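You operate a simulated robot arm through the tools that you are given. There is no shell and no other tool.

The job below is to be done with a simulated robot arm. You get a single attempt, and the scene is never put back.

## Task
Fill the blue can in the blue slider with 100 ml of water.
Fine: set the black dial, orange switch on, slider in, green button once; then slider out and switch off. Where these are worked on the way, their far stop is far enough and under half their travel is too little: blue slider.

It is judged by the outcome, as a careful person would: the job done as asked, and still so three seconds after it is handed in. It fails if anything else is knocked over, pushed out of place, dropped, spilled or broken.

## Robot
A 7-joint arm with a fingered hand, fixed in place. Base frame: the origin is on the floor under the middle of its stand, x ahead of it, y to its left, z up; the work surface is at about z = 0.9. Readings come in m, rad, newtons and seconds.
It reaches about 1.089 m from its shoulder. Its first joint turns from -2.601 to 2.601 rad. Payload 3.5 kg.
The TCP is the grasp point between the finger pads, 0.03 m short of the fingertips. In the tool frame z runs along the fingers and y along their closing line. The gripper opens to 0.104 m; its body begins 0.035 m behind the TCP. The gripper is a hand of 4 fingers: y runs from the thumb to the fingers, the wrist lies at [-0.015, -0.11, -0.186] in the tool frame.
Orientation is that of the tool frame in the base frame, as a unit quaternion [x, y, z, w]. With the fingers straight down and the wrist toward the robot, the tool's x, y and z point along [0, 1, 0], [1, 0, 0] and [0, 0, -1] of the base frame.

## Interface
- The arm moves only by the tool nudge_tool. Its argument "rows" is a list of rows, each a list of 6 numbers: the shift along the base's x, y, z in m, then the turn, a rotation vector about the base's x, y, z in rad. In form: [[x, y, z, wx, wy, wz], ...]. A call has 1 to 20 rows; each row shifts and turns the commanded pose from where the row before left it. Each row takes 0.2 s and may step no farther than 0.05 m and 0.15 rad from the row before; otherwise, the whole call is refused. A pose out of reach is approached as far as the arm can. The call stops where the force on the tool passes 50 N (or 10 N more than at its start, if that is more) or the arm is blocked; 0.2 s more then pass. In this call time passes only in rows, and 0.2 s behind the last. The reply holds the time, the measured pose of the TCP, the force on the tool along the base axes, the opening and the grip force, in the units named above and with some noise, with the torque about the TCP (base axes, N m) and any sound that the robot's microphone picked up, and new pictures: "show" is both (left out), scene, wrist or none.
- Cameras (640 x 400 px; columns grow to the right, rows downward): "scene" is fixed at [0.0541, -0.4965, 1.4909]; the picture's right is [0.36, -0.93, 0.00], its down [-0.41, -0.16, -0.90] and it looks along [0.84, 0.32, -0.44] (base axes); focal length 370 px, centre (320, 200). "wrist" rides on the gripper at [0.061, -0.092, -0.13] in the tool frame; the picture's right is [-0.81, 0.27, -0.52], its down [-0.53, -0.71, 0.46] and it looks along [-0.24, 0.64, 0.72] (tool axes); focal length 275 px, centre (320, 200). There is no depth. A picture from a camera that has moved, and an enlarged one, comes with that camera's place and axes in the base frame and with its lens. The place of the scene camera against the robot may be out by one fixed shift of up to 0.025 m in any direction.
- raise_lower(by): slides the trunk up (or, below 0, down) by that many m; the arm rides with it, the base frame stays. It gives what a move gives, with no picture.
- set_fingers(index, middle, ring, thumb_bend, thumb_turn): sets how far each is bent, from 0 (flat) to 1 (curled in); at 0.3 the hand is open as for a grip, at 0.7 the pads meet at the TCP. One left out holds its place. A second passes; each finger stops where it meets its share of the squeeze, and holds until it gets a number again. It is the only way to open and close the hand. It gives what a move gives, with no picture; readings hold the bend of each and the force on the fingers (four entries, about 0 where the hand has none), thumb and palm. thumb_turn goes from beside the hand (0) to across from the fingers (1), as for a grip.
- zoom(camera, box): a new picture of the part [left, top, right, bottom] of that camera's present view, enlarged. No time passes.
- job_done(): hands the job in; it is judged then, once.

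Places have to be worked out from the pictures, the camera data and where the tool is seen. Open the gripper and draw the arm clear of the work before you hand the job in, unless the task says otherwise.

The tools are called after "Emit:" by a JSON object that holds its "op" and its "data". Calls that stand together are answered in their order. nudge_tool: Moves the arm, as the interface text tells. Its arguments: {"type":"object","properties":{"rows":{"type":"array"},"show":{"type":"string","enum":["both","scene","wrist","none"]}},"required":["rows"]} The other tools are called the same way: raise_lower (by) moves the trunk up or down; set_fingers (index, middle, ring, thumb_bend, thumb_turn) moves the fingers one by one; zoom (camera, box) takes an enlarged picture of a part of a camera's view; job_done () hands the job in.

At the start:

```text
time_s: 0.0
position: [0.7802, 0.0692, 1.2854]
tool_rot: [0.707, 0.707, 0.0, -0.001]
contact_force: [0.4, 0.2, -0.1]
moment: [-0.01, -0.01, 0.0]
opening: 0.1035
gripper_force: 0.1
shape: jaw
bend: [0.3, 0.3, 0.3, 0.3, 0.98]
finger forces: [0.0, 0.0, 0.0, 0.0, 0.1, 0.0]
trunk travel left (down, up): [-0.5, 0.21]
```

scene: 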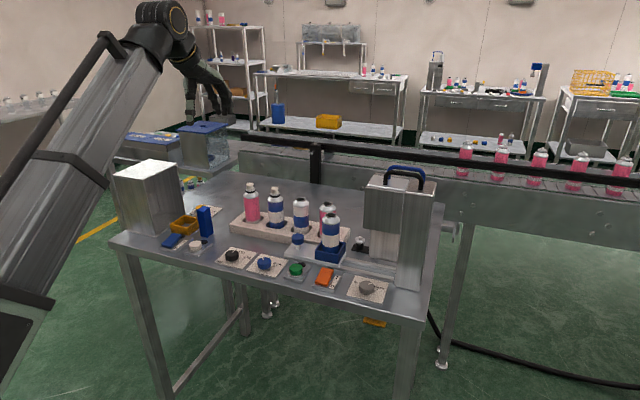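
wrist: 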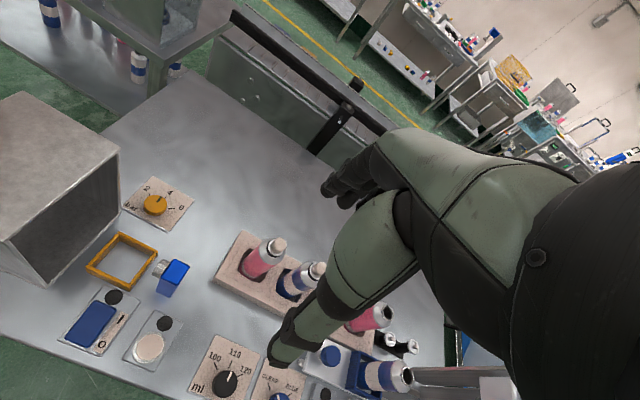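

I see a bench with several controls in the front row (black dial, blue dial, green button, orange switch, grey knob) and a filling machine with a blue can in a blue slider. I zoom in to see them in detail.

Emit:
{"op": "zoom", "data": {"camera": "scene", "box": [180, 170, 340, 300]}}

Emit:
{"op": "zoom", "data": {"camera": "scene", "box": [280, 160, 440, 310]}}

Emit:
{"op": "zoom", "data": {"camera": "wrist", "box": [60, 160, 300, 400]}}

Emit:
{"op": "zoom", "data": {"camera": "wrist", "box": [180, 280, 420, 400]}}

```text
3.08 times, centred on (260, 235) of scene
camera zoom: at [0.0541, -0.4965, 1.4909], right [0.36, -0.93, 0.0], down [-0.41, -0.16, -0.9], along [0.84, 0.32, -0.44], focal length 1138 px, centre (505, 92)
```

zoom: 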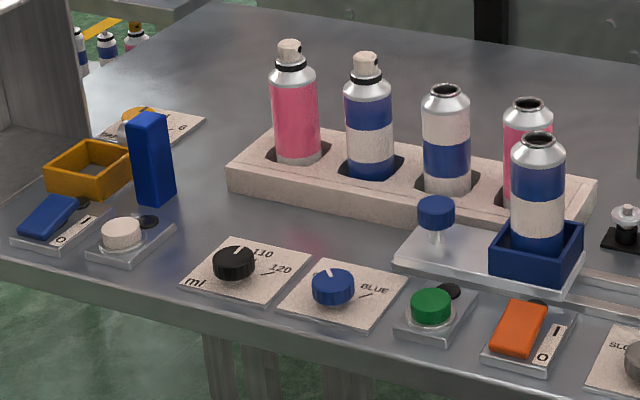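

```text
2.67 times, centred on (360, 235) of scene
camera zoom: at [0.0541, -0.4965, 1.4909], right [0.36, -0.93, 0.0], down [-0.41, -0.16, -0.9], along [0.84, 0.32, -0.44], focal length 986 px, centre (213, 107)
```

zoom: 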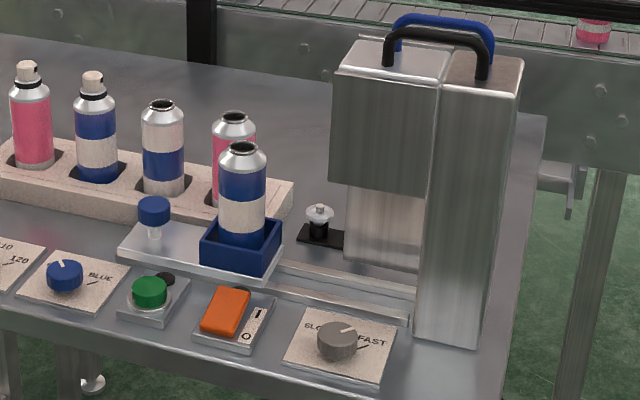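

```text
1.67 times, centred on (180, 280) of wrist
camera zoom: at [0.6882, 0.132, 1.4148], right [0.27, -0.81, 0.52], down [-0.71, -0.53, -0.46], along [0.64, -0.24, -0.72], focal length 459 px, centre (553, 67)
```

zoom: 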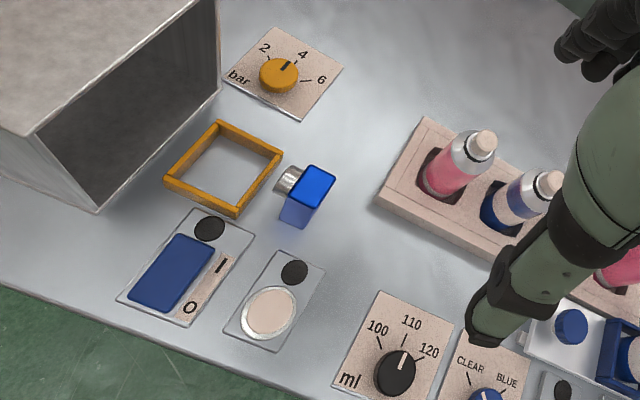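

```text
2.67 times, centred on (300, 340) of wrist
camera zoom: at [0.6882, 0.132, 1.4148], right [0.27, -0.81, 0.52], down [-0.71, -0.53, -0.46], along [0.64, -0.24, -0.72], focal length 734 px, centre (373, -173)
```

zoom: 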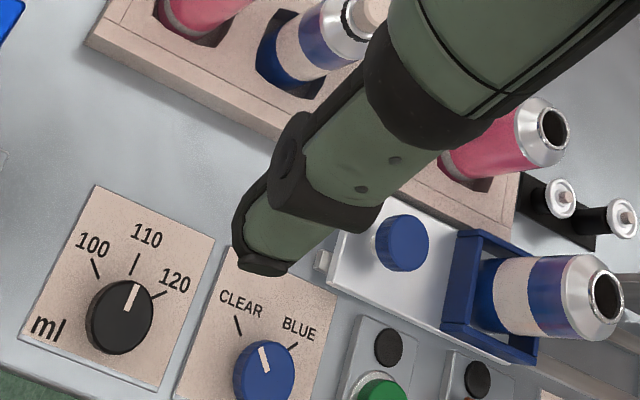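

The hand blocks part of the wrist view, so I zoom on the hand in both cameras to learn where the thumb and fingers lie relative to the TCP.

Emit:
{"op": "zoom", "data": {"camera": "scene", "box": [130, 0, 290, 140]}}

Emit:
{"op": "zoom", "data": {"camera": "wrist", "box": [240, 100, 640, 400]}}

```text
2.86 times, centred on (210, 70) of scene
camera zoom: at [0.0541, -0.4965, 1.4909], right [0.36, -0.93, 0.0], down [-0.41, -0.16, -0.9], along [0.84, 0.32, -0.44], focal length 1056 px, centre (634, 571)
```

zoom: 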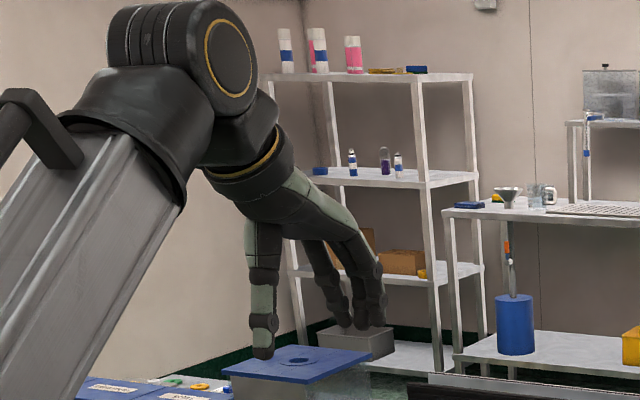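

```text
1.33 times, centred on (440, 250) of wrist
camera zoom: at [0.6882, 0.132, 1.4148], right [0.27, -0.81, 0.52], down [-0.71, -0.53, -0.46], along [0.64, -0.24, -0.72], focal length 367 px, centre (160, 133)
```

zoom: 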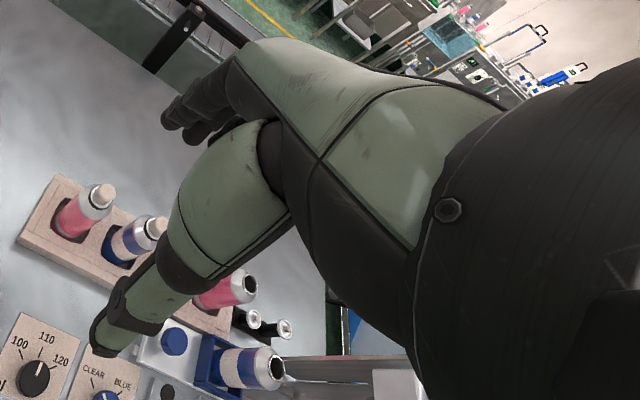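

The hand is open with thumb nearer the robot and three fingers ahead. While still high above the bench, I curl middle and ring to see which side the index is on and how it protrudes.

Emit:
{"op": "set_fingers", "data": {"middle": 1.0, "ring": 1.0}}

Emit:
{"op": "zoom", "data": {"camera": "scene", "box": [170, 40, 260, 140]}}

Emit:
{"op": "zoom", "data": {"camera": "wrist", "box": [240, 100, 640, 400]}}

```text
time_s: 1.0
position: [0.7798, 0.0689, 1.2843]
tool_rot: [0.707, 0.707, 0.0, 0.0]
contact_force: [0.6, -0.3, -0.1]
moment: [0.0, 0.02, 0.0]
opening: 0.1028
gripper_force: 0.1
shape: fingers
bend: [0.3, 1.0, 1.0, 0.3, 0.98]
finger forces: [0.0, 0.0, 0.1, 0.0, 0.1, 0.0]
trunk travel left (down, up): [-0.5, 0.21]
```

```text
4.00 times, centred on (215, 90) of scene
camera zoom: at [0.0541, -0.4965, 1.4909], right [0.36, -0.93, 0.0], down [-0.41, -0.16, -0.9], along [0.84, 0.32, -0.44], focal length 1479 px, centre (740, 640)
```

zoom: 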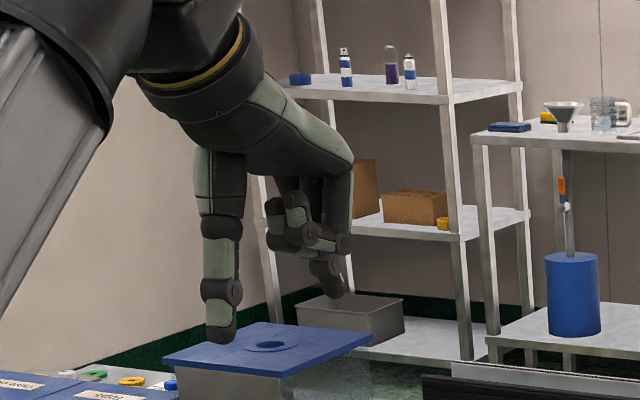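

```text
1.33 times, centred on (440, 250) of wrist
camera zoom: at [0.6882, 0.1319, 1.4148], right [0.27, -0.81, 0.52], down [-0.71, -0.53, -0.46], along [0.64, -0.24, -0.72], focal length 367 px, centre (160, 133)
```

zoom: 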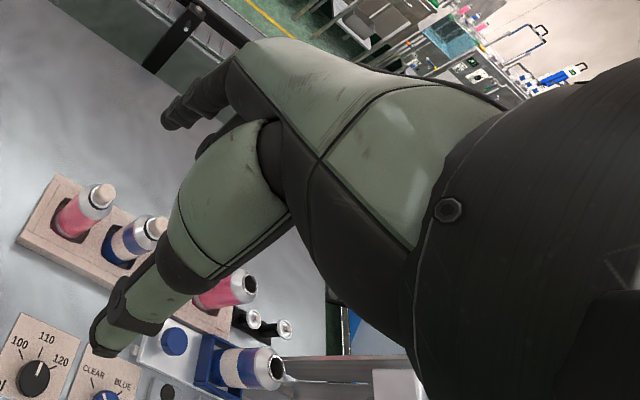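

Index is on the +y side of the hand. From both cameras I place the black dial at about (0.718, 0.006, 0.93); I reopen the fingers and move above it for a close look at the pointer and scale.

Emit:
{"op": "set_fingers", "data": {"index": 0.3, "middle": 0.3, "ring": 0.3, "thumb_bend": 0.3, "thumb_turn": 1.0}}

Emit:
{"op": "nudge_tool", "data": {"rows": [[-0.0124, -0.0126, -0.04, 0, 0, 0], [-0.0124, -0.0126, -0.04, 0, 0, 0], [-0.0124, -0.0126, -0.04, 0, 0, 0], [-0.0124, -0.0126, -0.04, 0, 0, 0], [-0.0124, -0.0126, -0.04, 0, 0, 0]], "show": "both"}}

```text
time_s: 2.0
position: [0.7805, 0.0697, 1.2848]
tool_rot: [0.707, 0.707, 0.0, 0.0]
contact_force: [0.3, -0.2, 1.4]
moment: [-0.02, 0.0, -0.01]
opening: 0.103
gripper_force: 0.1
shape: fingers
bend: [0.3, 0.3, 0.3, 0.3, 0.97]
finger forces: [0.1, 0.0, 0.1, 0.0, 0.0, 0.0]
trunk travel left (down, up): [-0.5, 0.21]
```

```text
time_s: 3.2
position: [0.7165, 0.0035, 1.0827]
tool_rot: [0.707, 0.707, 0.0, 0.0]
contact_force: [0.3, -0.2, -0.2]
moment: [0.03, 0.03, -0.01]
opening: 0.1026
gripper_force: 0.1
shape: fingers
bend: [0.3, 0.3, 0.3, 0.3, 0.97]
finger forces: [0.0, 0.1, 0.0, 0.0, 0.0, 0.0]
trunk travel left (down, up): [-0.5, 0.21]
camera wrist: at [0.6238, 0.0666, 1.2117], right [0.27, -0.81, 0.52], down [-0.71, -0.53, -0.46], along [0.64, -0.24, -0.72], focal length 275 px, centre (320, 200)
```

scene: 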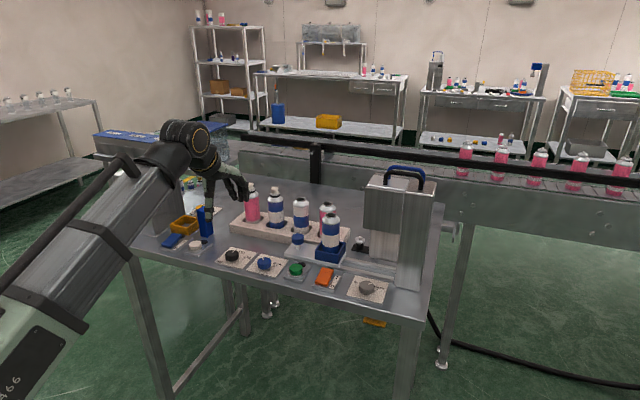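
wrist: 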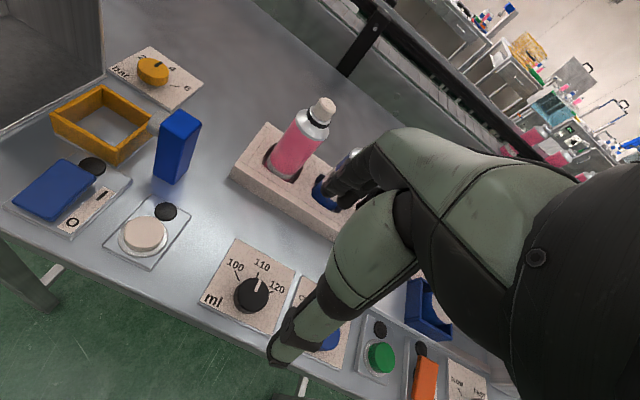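

The TCP is about 0.15 m over the dial. I zoom on the dial in both cameras to refine its centre and pointer direction.

Emit:
{"op": "zoom", "data": {"camera": "wrist", "box": [190, 230, 310, 340]}}

Emit:
{"op": "zoom", "data": {"camera": "scene", "box": [180, 150, 280, 290]}}

Emit:
{"op": "zoom", "data": {"camera": "wrist", "box": [260, 280, 500, 400]}}

```text
3.64 times, centred on (250, 285) of wrist
camera zoom: at [0.6238, 0.0666, 1.2117], right [0.27, -0.81, 0.52], down [-0.71, -0.53, -0.46], along [0.64, -0.24, -0.72], focal length 1001 px, centre (574, -109)
```

zoom: 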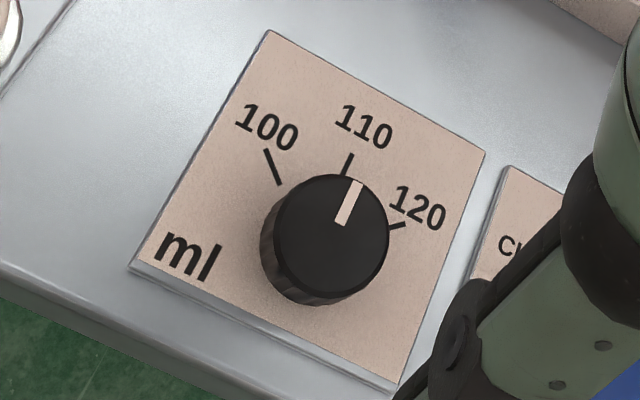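

```text
2.86 times, centred on (230, 220) of scene
camera zoom: at [0.0541, -0.4965, 1.4909], right [0.36, -0.93, 0.0], down [-0.41, -0.16, -0.9], along [0.84, 0.32, -0.44], focal length 1056 px, centre (577, 143)
```

zoom: 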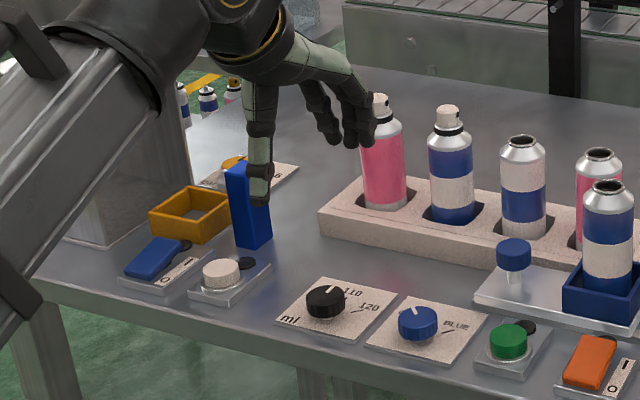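

```text
2.67 times, centred on (380, 340) of wrist
camera zoom: at [0.6238, 0.0666, 1.2117], right [0.27, -0.81, 0.52], down [-0.71, -0.53, -0.46], along [0.64, -0.24, -0.72], focal length 734 px, centre (160, -173)
```

zoom: 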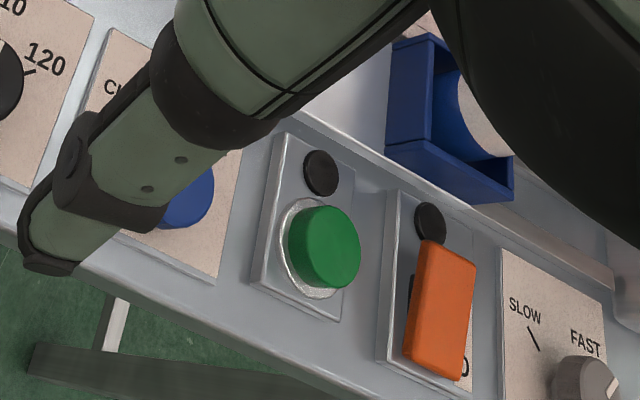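

The pointer is at 110 and the 100 tick lies about 50° counter-clockwise (from above); dial centre ≈ (0.719, 0.002), top ≈ 0.918. I half-close the hand so the opening is a bit wider than the dial, then check the fingertip layout.

Emit:
{"op": "set_fingers", "data": {"index": 0.48, "middle": 0.48, "ring": 0.48, "thumb_bend": 0.48, "thumb_turn": 1.0}}

Emit:
{"op": "nudge_tool", "data": {"rows": [[0.001, 0, -0.03, 0, 0, 0], [0.001, -0.001, -0.03, 0, 0, 0], [0, 0, -0.03, 0, 0, 0]], "show": "both"}}

Emit:
{"op": "zoom", "data": {"camera": "scene", "box": [180, 170, 300, 290]}}

Emit:
{"op": "zoom", "data": {"camera": "wrist", "box": [200, 150, 440, 350]}}

```text
time_s: 4.2
position: [0.7173, 0.0036, 1.081]
tool_rot: [0.707, 0.708, 0.001, 0.0]
contact_force: [-0.5, 0.3, -0.1]
moment: [0.01, 0.01, 0.01]
opening: 0.0576
gripper_force: 0.0
shape: fingers
bend: [0.48, 0.48, 0.48, 0.48, 1.0]
finger forces: [0.0, 0.1, 0.1, 0.1, 0.0, 0.0]
trunk travel left (down, up): [-0.5, 0.21]
```

```text
time_s: 5.0
position: [0.7195, 0.0039, 0.9946]
tool_rot: [0.708, 0.707, 0.0, -0.001]
contact_force: [-0.2, 0.3, -1.7]
moment: [-0.02, 0.02, 0.04]
opening: 0.0573
gripper_force: 0.0
shape: fingers
bend: [0.48, 0.48, 0.48, 0.48, 1.0]
finger forces: [0.0, 0.0, 0.0, 0.0, 0.1, 0.0]
trunk travel left (down, up): [-0.5, 0.21]
camera wrist: at [0.6274, 0.067, 1.1237], right [0.27, -0.81, 0.52], down [-0.71, -0.53, -0.46], along [0.65, -0.24, -0.72], focal length 275 px, centre (320, 200)
```

scene: 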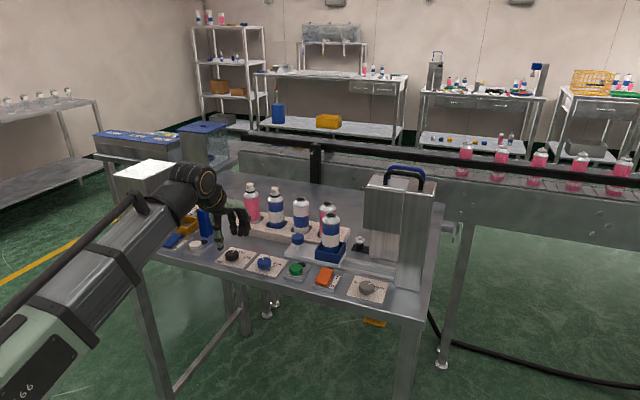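
wrist: 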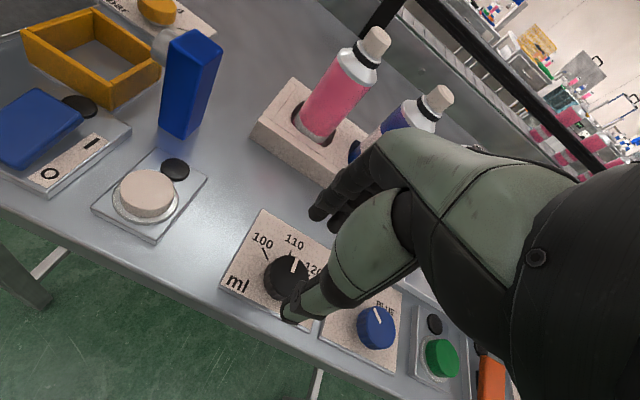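

```text
3.33 times, centred on (240, 230) of scene
camera zoom: at [0.0541, -0.4965, 1.4909], right [0.36, -0.93, 0.0], down [-0.41, -0.16, -0.9], along [0.84, 0.32, -0.44], focal length 1233 px, centre (587, 100)
```

zoom: 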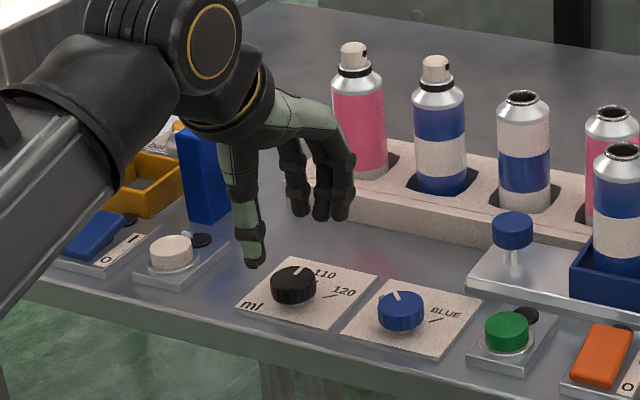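

```text
2.00 times, centred on (320, 250) of wrist
camera zoom: at [0.6274, 0.067, 1.1237], right [0.27, -0.81, 0.52], down [-0.71, -0.53, -0.46], along [0.65, -0.24, -0.72], focal length 551 px, centre (320, 100)
```

zoom: 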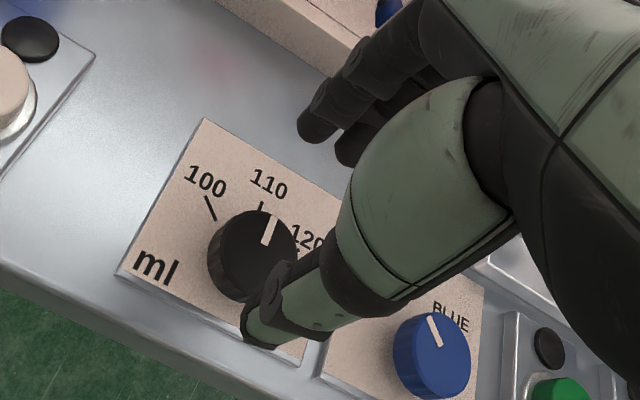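

Middle finger and thumb oppose each other across the TCP, and the opening is 57 mm around a ~37 mm dial. I descend carefully toward the plate, watching the force.

Emit:
{"op": "nudge_tool", "data": {"rows": [[0, -0.001, -0.02, 0, 0, 0], [0, -0.001, -0.02, 0, 0, 0], [0, 0, -0.01, 0, 0, 0]], "show": "both"}}

Emit:
{"op": "zoom", "data": {"camera": "scene", "box": [190, 200, 290, 280]}}

Emit:
{"op": "zoom", "data": {"camera": "wrist", "box": [200, 150, 440, 350]}}

```text
time_s: 5.8
position: [0.722, 0.0043, 0.9432]
tool_rot: [0.707, 0.707, 0.0, 0.0]
contact_force: [-0.3, 0.4, 0.8]
moment: [0.02, 0.01, 0.01]
opening: 0.0574
gripper_force: 0.0
shape: fingers
bend: [0.48, 0.48, 0.48, 0.48, 1.0]
finger forces: [0.0, 0.0, 0.0, 0.1, 0.1, 0.0]
trunk travel left (down, up): [-0.5, 0.21]
camera wrist: at [0.6282, 0.0671, 1.0735], right [0.27, -0.81, 0.52], down [-0.71, -0.53, -0.46], along [0.64, -0.24, -0.72], focal length 275 px, centre (320, 200)
```

scene: 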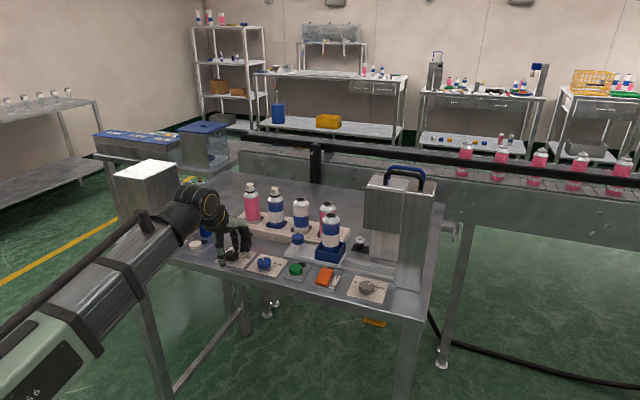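
wrist: 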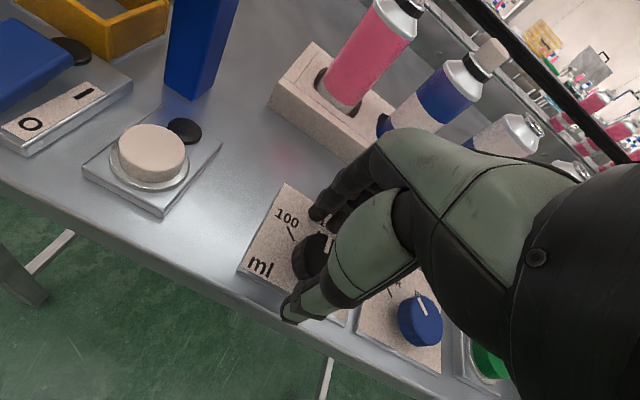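

```text
5.00 times, centred on (240, 240) of scene
camera zoom: at [0.0541, -0.4965, 1.4909], right [0.36, -0.93, 0.0], down [-0.41, -0.16, -0.9], along [0.84, 0.32, -0.44], focal length 1849 px, centre (720, 0)
```

zoom: 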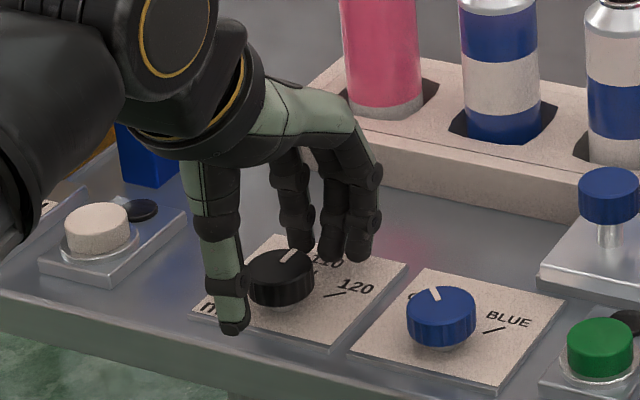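

```text
2.00 times, centred on (320, 250) of wrist
camera zoom: at [0.6282, 0.0671, 1.0735], right [0.27, -0.81, 0.52], down [-0.71, -0.53, -0.46], along [0.64, -0.24, -0.72], focal length 551 px, centre (320, 100)
```

zoom: 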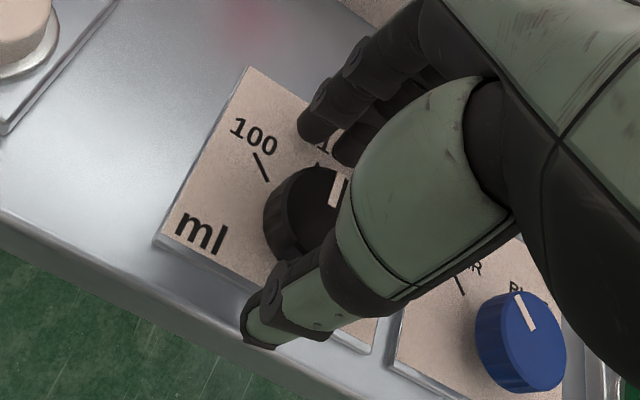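

No contact yet; fingertips are still roughly 15 mm above the plate and TCP is about 3 mm too far +y. I continue down in small steps.

Emit:
{"op": "nudge_tool", "data": {"rows": [[0, -0.0015, -0.004, 0, 0, 0], [0, -0.0015, -0.004, 0, 0, 0], [0, 0, -0.002, 0, 0, 0]], "show": "none"}}

Emit:
{"op": "zoom", "data": {"camera": "scene", "box": [200, 215, 280, 275]}}

Emit:
{"op": "zoom", "data": {"camera": "wrist", "box": [230, 170, 390, 350]}}

```text
time_s: 6.6
position: [0.7208, 0.0011, 0.9369]
tool_rot: [0.707, 0.707, 0.003, 0.002]
contact_force: [2.6, 2.1, 21.4]
moment: [-0.12, -0.88, 0.13]
opening: 0.0576
gripper_force: 11.2
shape: fingers
bend: [0.48, 0.45, 0.48, 0.48, 1.0]
finger forces: [0.1, 21.0, 0.0, 0.0, 0.0, 0.0]
trunk travel left (down, up): [-0.5, 0.21]
```

```text
6.67 times, centred on (240, 245) of scene
camera zoom: at [0.0541, -0.4965, 1.4909], right [0.36, -0.93, 0.0], down [-0.41, -0.16, -0.9], along [0.84, 0.32, -0.44], focal length 2465 px, centre (853, -100)
```

zoom: 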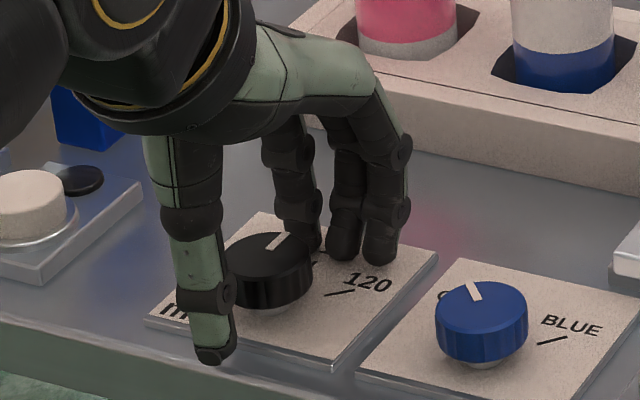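

```text
2.22 times, centred on (310, 260) of wrist
camera zoom: at [0.627, 0.0635, 1.0663], right [0.27, -0.81, 0.52], down [-0.71, -0.53, -0.46], along [0.65, -0.24, -0.72], focal length 612 px, centre (342, 67)
```

zoom: 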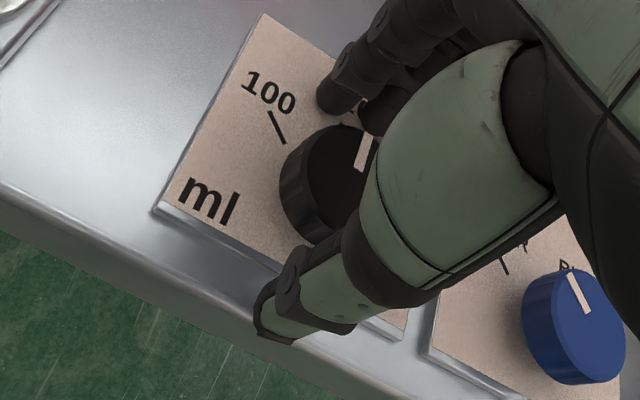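

The middle fingertip touched the plate (21 N) at TCP z≈0.936. I back up 4 mm and then close thumb and fingers on the dial.

Emit:
{"op": "nudge_tool", "data": {"rows": [[0, 0, 0.0045, 0, 0, 0]], "show": "none"}}

Emit:
{"op": "set_fingers", "data": {"index": 0.7, "middle": 0.7, "ring": 0.7, "thumb_bend": 0.7}}

Emit:
{"op": "zoom", "data": {"camera": "scene", "box": [200, 215, 280, 275]}}

Emit:
{"op": "zoom", "data": {"camera": "wrist", "box": [230, 170, 390, 350]}}

```text
time_s: 7.0
position: [0.7191, 0.0, 0.9393]
tool_rot: [0.707, 0.707, -0.001, 0.0]
contact_force: [1.7, 1.0, 5.2]
moment: [-0.01, -0.24, 0.07]
opening: 0.0577
gripper_force: 2.6
shape: fingers
bend: [0.48, 0.46, 0.48, 0.48, 1.0]
finger forces: [0.1, 5.6, 0.0, 0.0, 0.0, 0.1]
trunk travel left (down, up): [-0.5, 0.21]
```

```text
time_s: 8.0
position: [0.7207, 0.0011, 0.9385]
tool_rot: [0.708, 0.706, -0.002, -0.001]
contact_force: [1.3, -0.4, -3.3]
moment: [-0.02, 0.0, -0.03]
opening: 0.0278
gripper_force: 11.3
shape: fingers
bend: [0.61, 0.64, 0.7, 0.6, 1.0]
finger forces: [6.3, 5.9, 0.1, 0.0, 10.0, 0.0]
trunk travel left (down, up): [-0.5, 0.21]
```

```text
6.67 times, centred on (240, 245) of scene
camera zoom: at [0.0541, -0.4965, 1.4909], right [0.36, -0.93, 0.0], down [-0.41, -0.16, -0.9], along [0.84, 0.32, -0.44], focal length 2465 px, centre (853, -100)
```

zoom: 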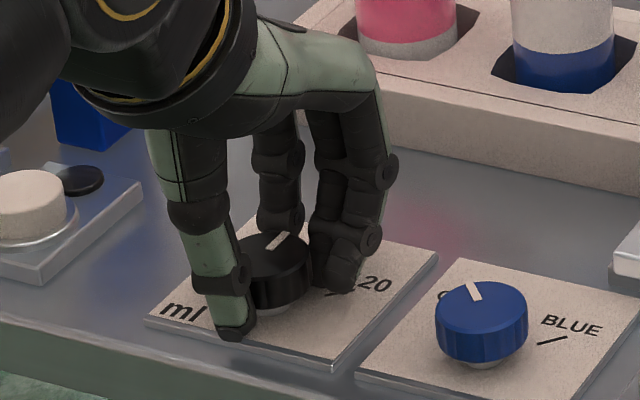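

```text
2.22 times, centred on (310, 260) of wrist
camera zoom: at [0.628, 0.0634, 1.0685], right [0.27, -0.81, 0.52], down [-0.71, -0.53, -0.45], along [0.64, -0.24, -0.73], focal length 612 px, centre (342, 67)
```

zoom: 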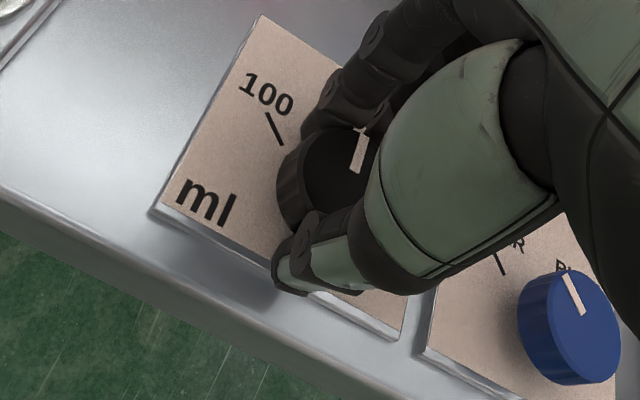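

The dial is gripped (thumb 10 N, index and middle ~6 N each). I turn counter-clockwise by about 0.3 rad first and check that the dial follows.

Emit:
{"op": "nudge_tool", "data": {"rows": [[0, 0, 0, 0, 0, 0.1], [0, 0, 0, 0, 0, 0.1], [0, 0, 0, 0, 0, 0.1]], "show": "none"}}

Emit:
{"op": "zoom", "data": {"camera": "scene", "box": [200, 215, 280, 275]}}

Emit:
{"op": "zoom", "data": {"camera": "wrist", "box": [230, 170, 390, 350]}}

```text
time_s: 8.8
position: [0.7208, 0.0004, 0.9386]
tool_rot: [0.593, 0.806, -0.001, -0.001]
contact_force: [-0.1, 1.3, -6.8]
moment: [0.01, 0.02, -0.02]
opening: 0.028
gripper_force: 10.7
shape: fingers
bend: [0.61, 0.64, 0.7, 0.6, 1.0]
finger forces: [5.7, 4.9, 0.0, 0.0, 10.6, 0.0]
trunk travel left (down, up): [-0.5, 0.21]
```

```text
6.67 times, centred on (240, 245) of scene
camera zoom: at [0.0541, -0.4965, 1.4909], right [0.36, -0.93, 0.0], down [-0.41, -0.16, -0.9], along [0.84, 0.32, -0.44], focal length 2465 px, centre (853, -100)
```

zoom: 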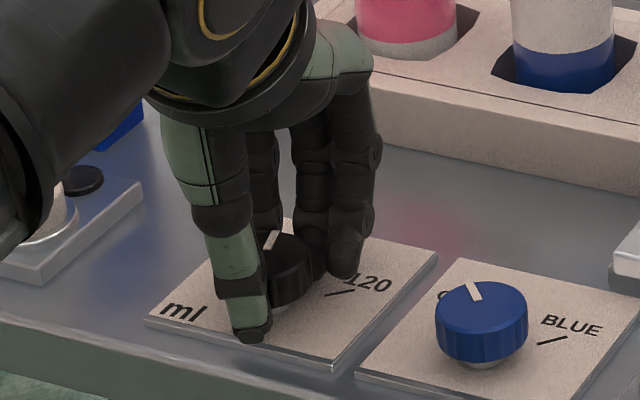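

```text
2.22 times, centred on (310, 260) of wrist
camera zoom: at [0.6145, 0.0335, 1.069], right [0.5, -0.69, 0.52], down [-0.52, -0.72, -0.45], along [0.69, -0.04, -0.73], focal length 612 px, centre (342, 67)
```

zoom: 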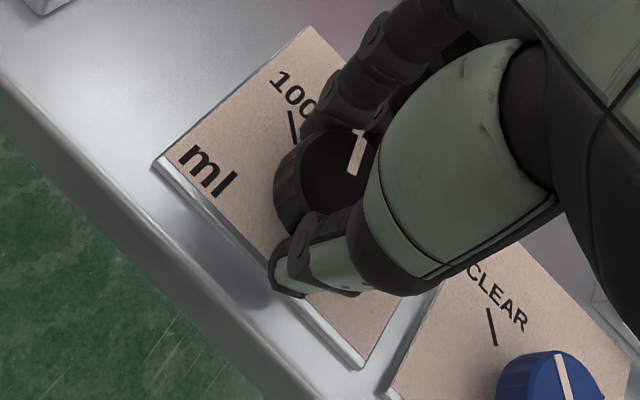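

The dial follows the hand with no slip. I continue turning to the 50° mark.

Emit:
{"op": "nudge_tool", "data": {"rows": [[0, 0, 0, 0, 0, 0.1], [0, 0, 0, 0, 0, 0.1], [0, 0, 0, 0, 0, 0.1], [0, 0, 0, 0, 0, 0.1], [0, 0, 0, 0, 0, 0.1], [0, 0, 0, 0, 0, 0.07]], "show": "none"}}

Emit:
{"op": "zoom", "data": {"camera": "scene", "box": [200, 215, 280, 275]}}

Emit:
{"op": "zoom", "data": {"camera": "wrist", "box": [230, 170, 390, 350]}}

```text
time_s: 10.2
position: [0.7209, 0.0006, 0.9404]
tool_rot: [0.342, 0.94, 0.0, 0.0]
contact_force: [-1.7, 4.2, -7.1]
moment: [0.09, 0.03, -0.02]
opening: 0.028
gripper_force: 10.1
shape: fingers
bend: [0.61, 0.65, 0.7, 0.6, 1.0]
finger forces: [7.0, 4.1, 0.1, 0.1, 9.2, 0.1]
trunk travel left (down, up): [-0.5, 0.21]
```

```text
6.67 times, centred on (240, 245) of scene
camera zoom: at [0.0541, -0.4965, 1.4909], right [0.36, -0.93, 0.0], down [-0.41, -0.16, -0.9], along [0.84, 0.32, -0.44], focal length 2465 px, centre (853, -100)
```

zoom: 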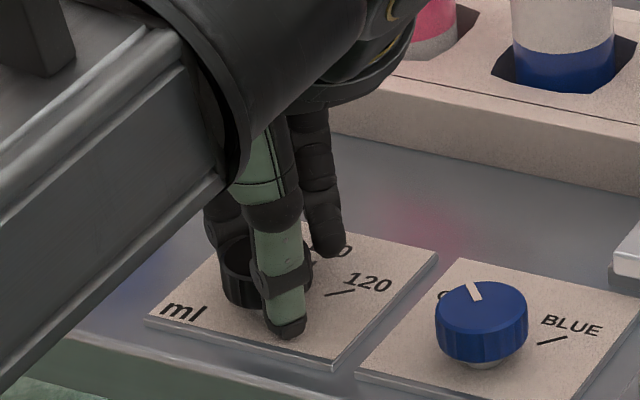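

```text
2.22 times, centred on (310, 260) of wrist
camera zoom: at [0.6145, -0.0285, 1.0692], right [0.8, -0.31, 0.52], down [-0.05, -0.89, -0.46], along [0.6, 0.34, -0.72], focal length 612 px, centre (342, 67)
```

zoom: 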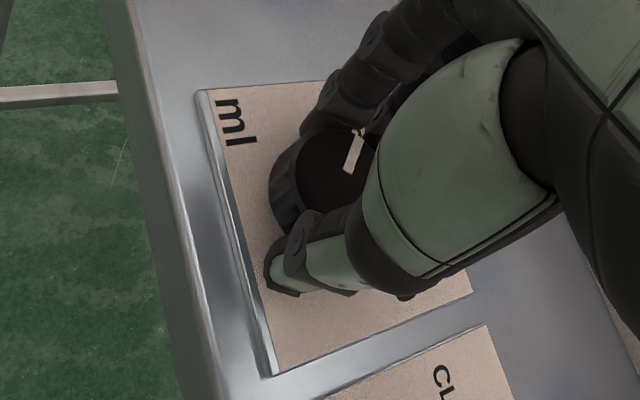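

The hand has turned 50°. I open the fingers to release the dial, lift straight up and check the pointer.

Emit:
{"op": "set_fingers", "data": {"index": 0.45, "middle": 0.45, "ring": 0.45, "thumb_bend": 0.45}}

Emit:
{"op": "nudge_tool", "data": {"rows": [[0, 0, 0.02, 0, 0, 0], [0, 0, 0.03, 0, 0, 0], [0, 0, 0.03, 0, 0, -0.12], [0, 0, 0.03, 0, 0, -0.15], [0, 0, 0.03, 0, 0, -0.15], [0, 0, 0.0, 0, 0, -0.15], [0, 0, 0.0, 0, 0, -0.15], [0, 0, 0.0, 0, 0, -0.15]], "show": "both"}}

Emit:
{"op": "zoom", "data": {"camera": "scene", "box": [200, 215, 280, 275]}}

Emit:
{"op": "zoom", "data": {"camera": "wrist", "box": [180, 230, 340, 350]}}

```text
time_s: 11.2
position: [0.7214, -0.0006, 0.94]
tool_rot: [0.344, 0.939, 0.0, 0.001]
contact_force: [0.7, -0.7, 0.1]
moment: [-0.01, 0.03, -0.02]
opening: 0.0644
gripper_force: 0.0
shape: fingers
bend: [0.45, 0.45, 0.45, 0.45, 0.99]
finger forces: [0.1, 0.1, 0.0, 0.1, 0.0, 0.1]
trunk travel left (down, up): [-0.5, 0.21]
```

```text
time_s: 13.0
position: [0.721, 0.0006, 1.0802]
tool_rot: [0.708, 0.706, 0.0, 0.0]
contact_force: [0.8, -0.7, 0.1]
moment: [0.02, -0.01, 0.03]
opening: 0.0646
gripper_force: 0.1
shape: fingers
bend: [0.45, 0.45, 0.45, 0.45, 0.99]
finger forces: [0.1, 0.0, 0.0, 0.0, 0.0, 0.0]
trunk travel left (down, up): [-0.5, 0.21]
camera wrist: at [0.6282, 0.0637, 1.2098], right [0.27, -0.81, 0.52], down [-0.71, -0.53, -0.46], along [0.64, -0.25, -0.72], focal length 275 px, centre (320, 200)
```

scene: 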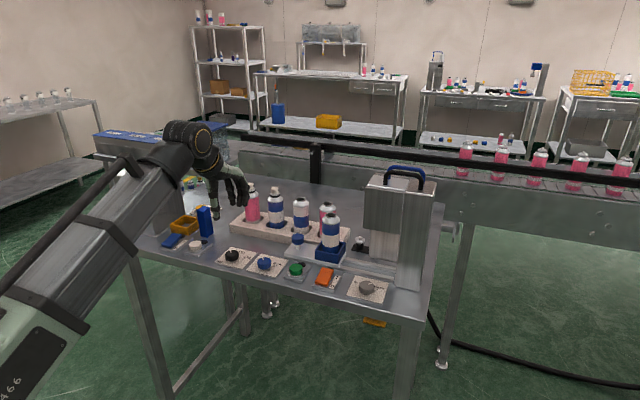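
wrist: 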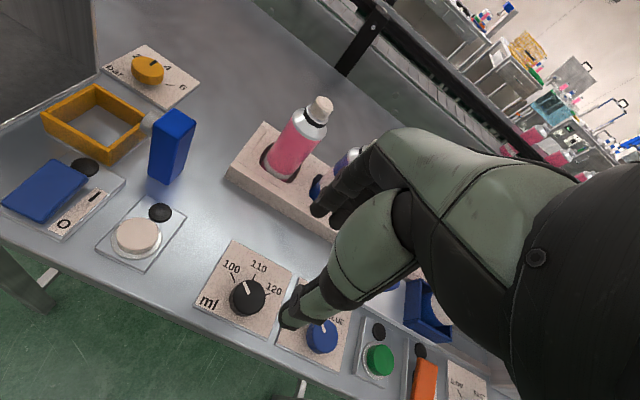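

```text
6.67 times, centred on (240, 245) of scene
camera zoom: at [0.0541, -0.4965, 1.4909], right [0.36, -0.93, 0.0], down [-0.41, -0.16, -0.9], along [0.84, 0.32, -0.44], focal length 2465 px, centre (853, -100)
```

zoom: 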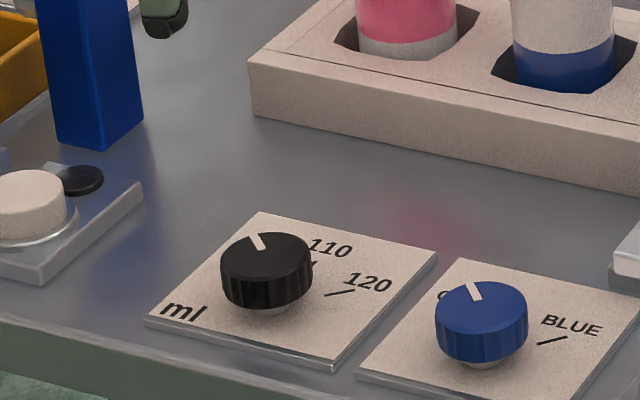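

```text
3.33 times, centred on (260, 290) of wrist
camera zoom: at [0.6282, 0.0637, 1.2098], right [0.27, -0.81, 0.52], down [-0.71, -0.53, -0.46], along [0.64, -0.25, -0.72], focal length 918 px, centre (520, -100)
```

zoom: 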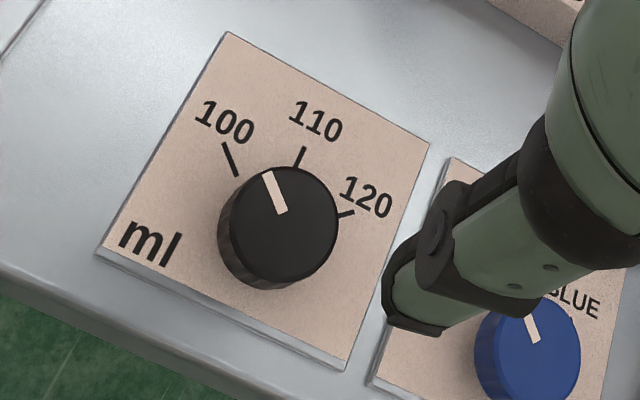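

The black dial pointer now lines up with the 100 tick (both ≈50.7°), and the blue dial already sits on CLEAR, so I leave it. Next I form a single middle-finger poke and move over toward the orange switch to see its state.

Emit:
{"op": "set_fingers", "data": {"index": 1.0, "middle": 0.6, "ring": 1.0, "thumb_bend": 0.2}}

Emit:
{"op": "nudge_tool", "data": {"rows": [[0, -0.05, 0, 0, 0, 0], [0, -0.05, 0, 0, 0, 0], [0, -0.05, 0, 0, 0, 0], [0, -0.05, 0, 0, 0, 0], [0, -0.05, 0, 0, 0, 0]], "show": "both"}}

Emit:
{"op": "zoom", "data": {"camera": "scene", "box": [250, 180, 410, 310]}}

Emit:
{"op": "zoom", "data": {"camera": "wrist", "box": [180, 180, 420, 380]}}

```text
time_s: 14.0
position: [0.7212, 0.0008, 1.0797]
tool_rot: [0.707, 0.708, 0.0, 0.001]
contact_force: [0.0, 0.7, -0.6]
moment: [0.0, -0.04, -0.01]
opening: 0.069
gripper_force: 0.0
shape: fingers
bend: [1.0, 0.6, 1.0, 0.2, 0.97]
finger forces: [0.0, 0.0, 0.1, 0.0, 0.1, 0.0]
trunk travel left (down, up): [-0.5, 0.21]
```

```text
time_s: 15.2
position: [0.7203, -0.2505, 1.0809]
tool_rot: [0.707, 0.708, 0.0, 0.0]
contact_force: [-0.6, 0.5, 0.5]
moment: [0.03, -0.01, -0.03]
opening: 0.0691
gripper_force: 0.1
shape: fingers
bend: [1.0, 0.6, 1.0, 0.2, 0.97]
finger forces: [0.0, 0.0, 0.0, 0.1, 0.0, 0.0]
trunk travel left (down, up): [-0.5, 0.21]
camera wrist: at [0.6275, -0.1879, 1.2104], right [0.28, -0.81, 0.52], down [-0.71, -0.53, -0.46], along [0.65, -0.24, -0.72], focal length 275 px, centre (320, 200)
```

scene: 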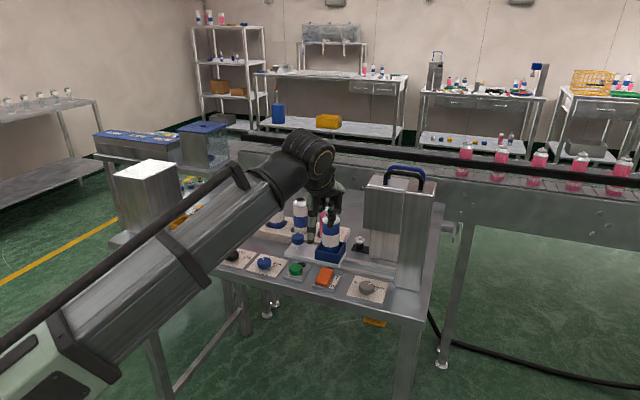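
wrist: 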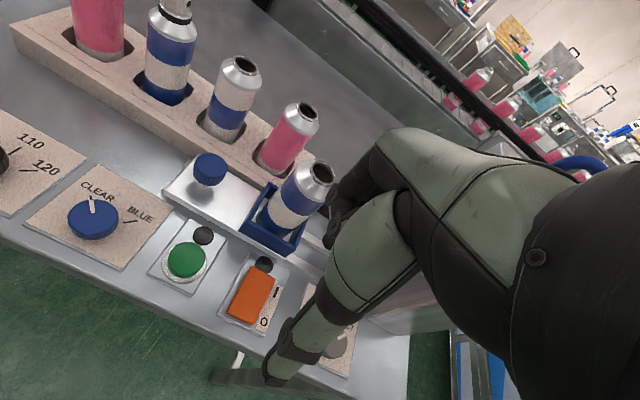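

```text
3.08 times, centred on (330, 245) of scene
camera zoom: at [0.0541, -0.4965, 1.4909], right [0.36, -0.93, 0.0], down [-0.41, -0.16, -0.9], along [0.84, 0.32, -0.44], focal length 1138 px, centre (289, 62)
```

zoom: 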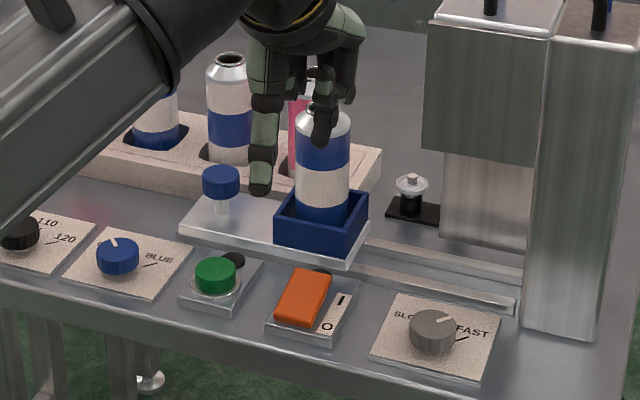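

```text
2.00 times, centred on (300, 280) of wrist
camera zoom: at [0.6275, -0.1879, 1.2104], right [0.28, -0.81, 0.52], down [-0.71, -0.53, -0.46], along [0.65, -0.24, -0.72], focal length 551 px, centre (360, 40)
```

zoom: 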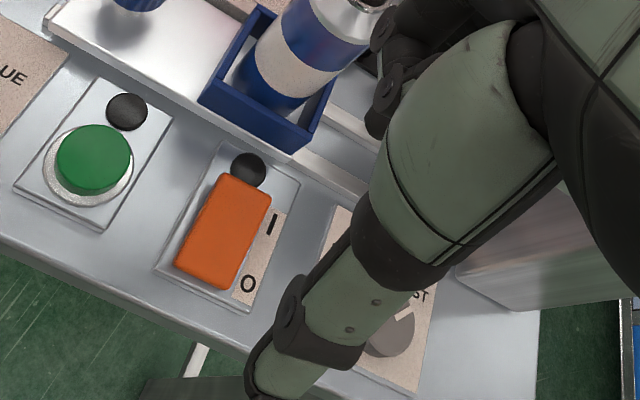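

The rocker spans x≈0.697–0.750, y≈-0.25, with the I mark at its far (+x) end, so I must press near x≈0.74. The can stands close behind it (front ≈0.78), so I tilt the hand back 0.3 rad for knuckle clearance and look again.

Emit:
{"op": "nudge_tool", "data": {"rows": [[0, 0.002, 0, 0, -0.1, 0], [0, 0.002, 0, 0, -0.1, 0], [0, 0.002, -0.02, 0, -0.1, 0]], "show": "both"}}

Emit:
{"op": "zoom", "data": {"camera": "scene", "box": [270, 190, 370, 290]}}

Emit:
{"op": "zoom", "data": {"camera": "wrist", "box": [180, 180, 420, 380]}}

```text
time_s: 16.0
position: [0.722, -0.2439, 1.0604]
tool_rot: [0.699, 0.699, 0.106, 0.106]
contact_force: [-0.5, -0.2, -0.1]
moment: [-0.01, 0.01, 0.0]
opening: 0.0691
gripper_force: 0.1
shape: fingers
bend: [1.0, 0.6, 1.0, 0.2, 0.97]
finger forces: [0.0, 0.0, 0.0, 0.0, 0.0, 0.1]
trunk travel left (down, up): [-0.5, 0.21]
camera wrist: at [0.5937, -0.1814, 1.157], right [0.11, -0.81, 0.58], down [-0.55, -0.53, -0.65], along [0.83, -0.24, -0.5], focal length 275 px, centre (320, 200)
```

scene: 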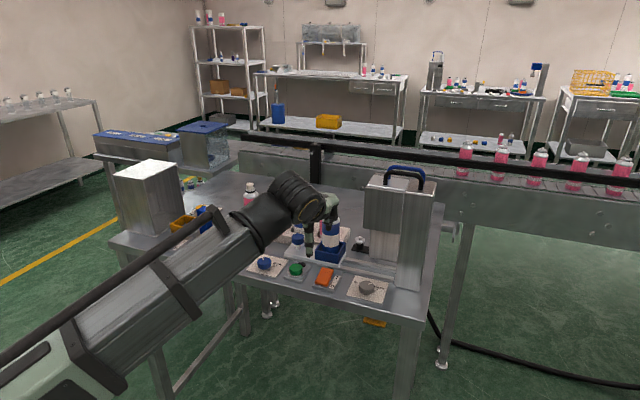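
wrist: 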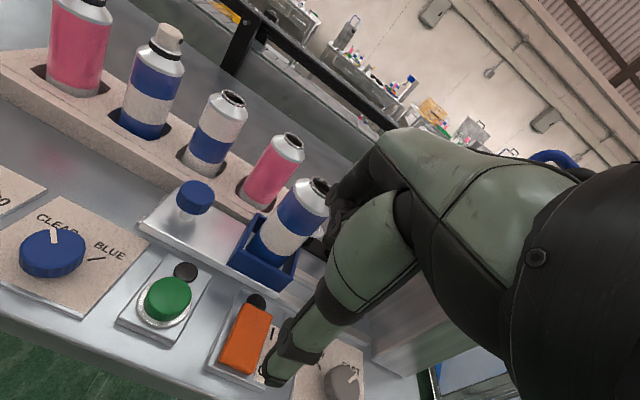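

```text
4.00 times, centred on (320, 240) of scene
camera zoom: at [0.0541, -0.4965, 1.4909], right [0.36, -0.93, 0.0], down [-0.41, -0.16, -0.9], along [0.84, 0.32, -0.44], focal length 1479 px, centre (320, 40)
```

zoom: 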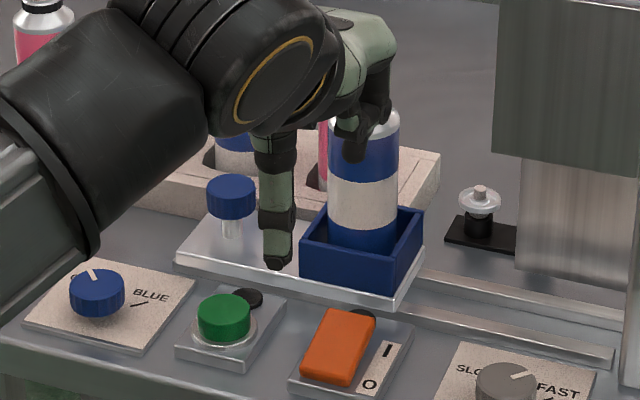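

```text
2.00 times, centred on (300, 280) of wrist
camera zoom: at [0.5937, -0.1814, 1.157], right [0.11, -0.81, 0.58], down [-0.55, -0.53, -0.65], along [0.83, -0.24, -0.5], focal length 551 px, centre (360, 40)
```

zoom: 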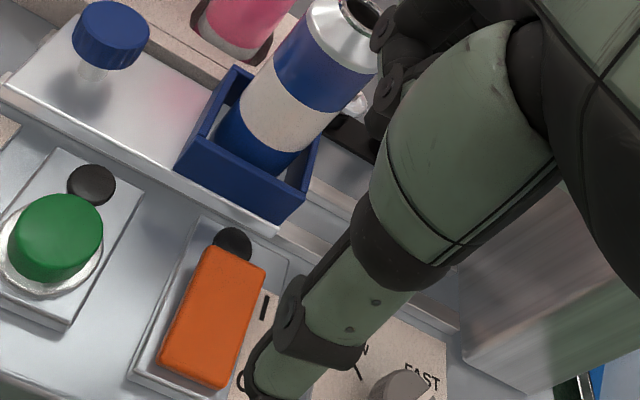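

With the tilt the thumb hangs as low as the middle fingertip, so I straighten the thumb away before descending.

Emit:
{"op": "set_fingers", "data": {"thumb_bend": 0.0}}

Emit:
{"op": "zoom", "data": {"camera": "scene", "box": [270, 190, 370, 290]}}

Emit:
{"op": "zoom", "data": {"camera": "wrist", "box": [180, 180, 420, 380]}}

```text
time_s: 17.0
position: [0.7211, -0.2449, 1.0599]
tool_rot: [0.699, 0.699, 0.106, 0.105]
contact_force: [0.6, 0.2, 1.7]
moment: [-0.04, -0.02, -0.01]
opening: 0.0737
gripper_force: 0.1
shape: fingers
bend: [1.0, 0.6, 1.0, 0.0, 0.95]
finger forces: [0.0, 0.0, 0.0, 0.0, 0.0, 0.0]
trunk travel left (down, up): [-0.5, 0.21]
```

```text
4.00 times, centred on (320, 240) of scene
camera zoom: at [0.0541, -0.4965, 1.4909], right [0.36, -0.93, 0.0], down [-0.41, -0.16, -0.9], along [0.84, 0.32, -0.44], focal length 1479 px, centre (320, 40)
```

zoom: 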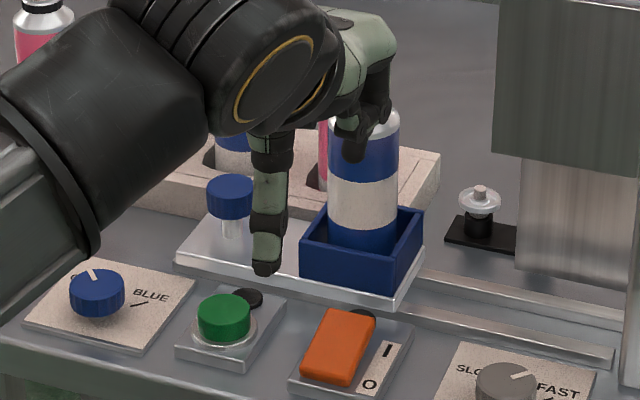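

```text
2.00 times, centred on (300, 280) of wrist
camera zoom: at [0.5941, -0.1813, 1.1572], right [0.11, -0.81, 0.58], down [-0.55, -0.53, -0.65], along [0.83, -0.24, -0.5], focal length 551 px, centre (360, 40)
```

zoom: 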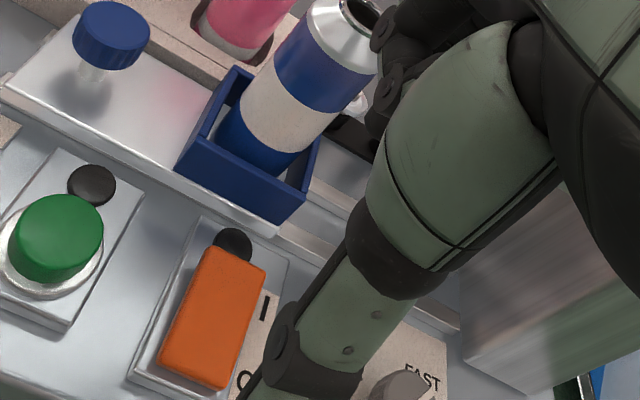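

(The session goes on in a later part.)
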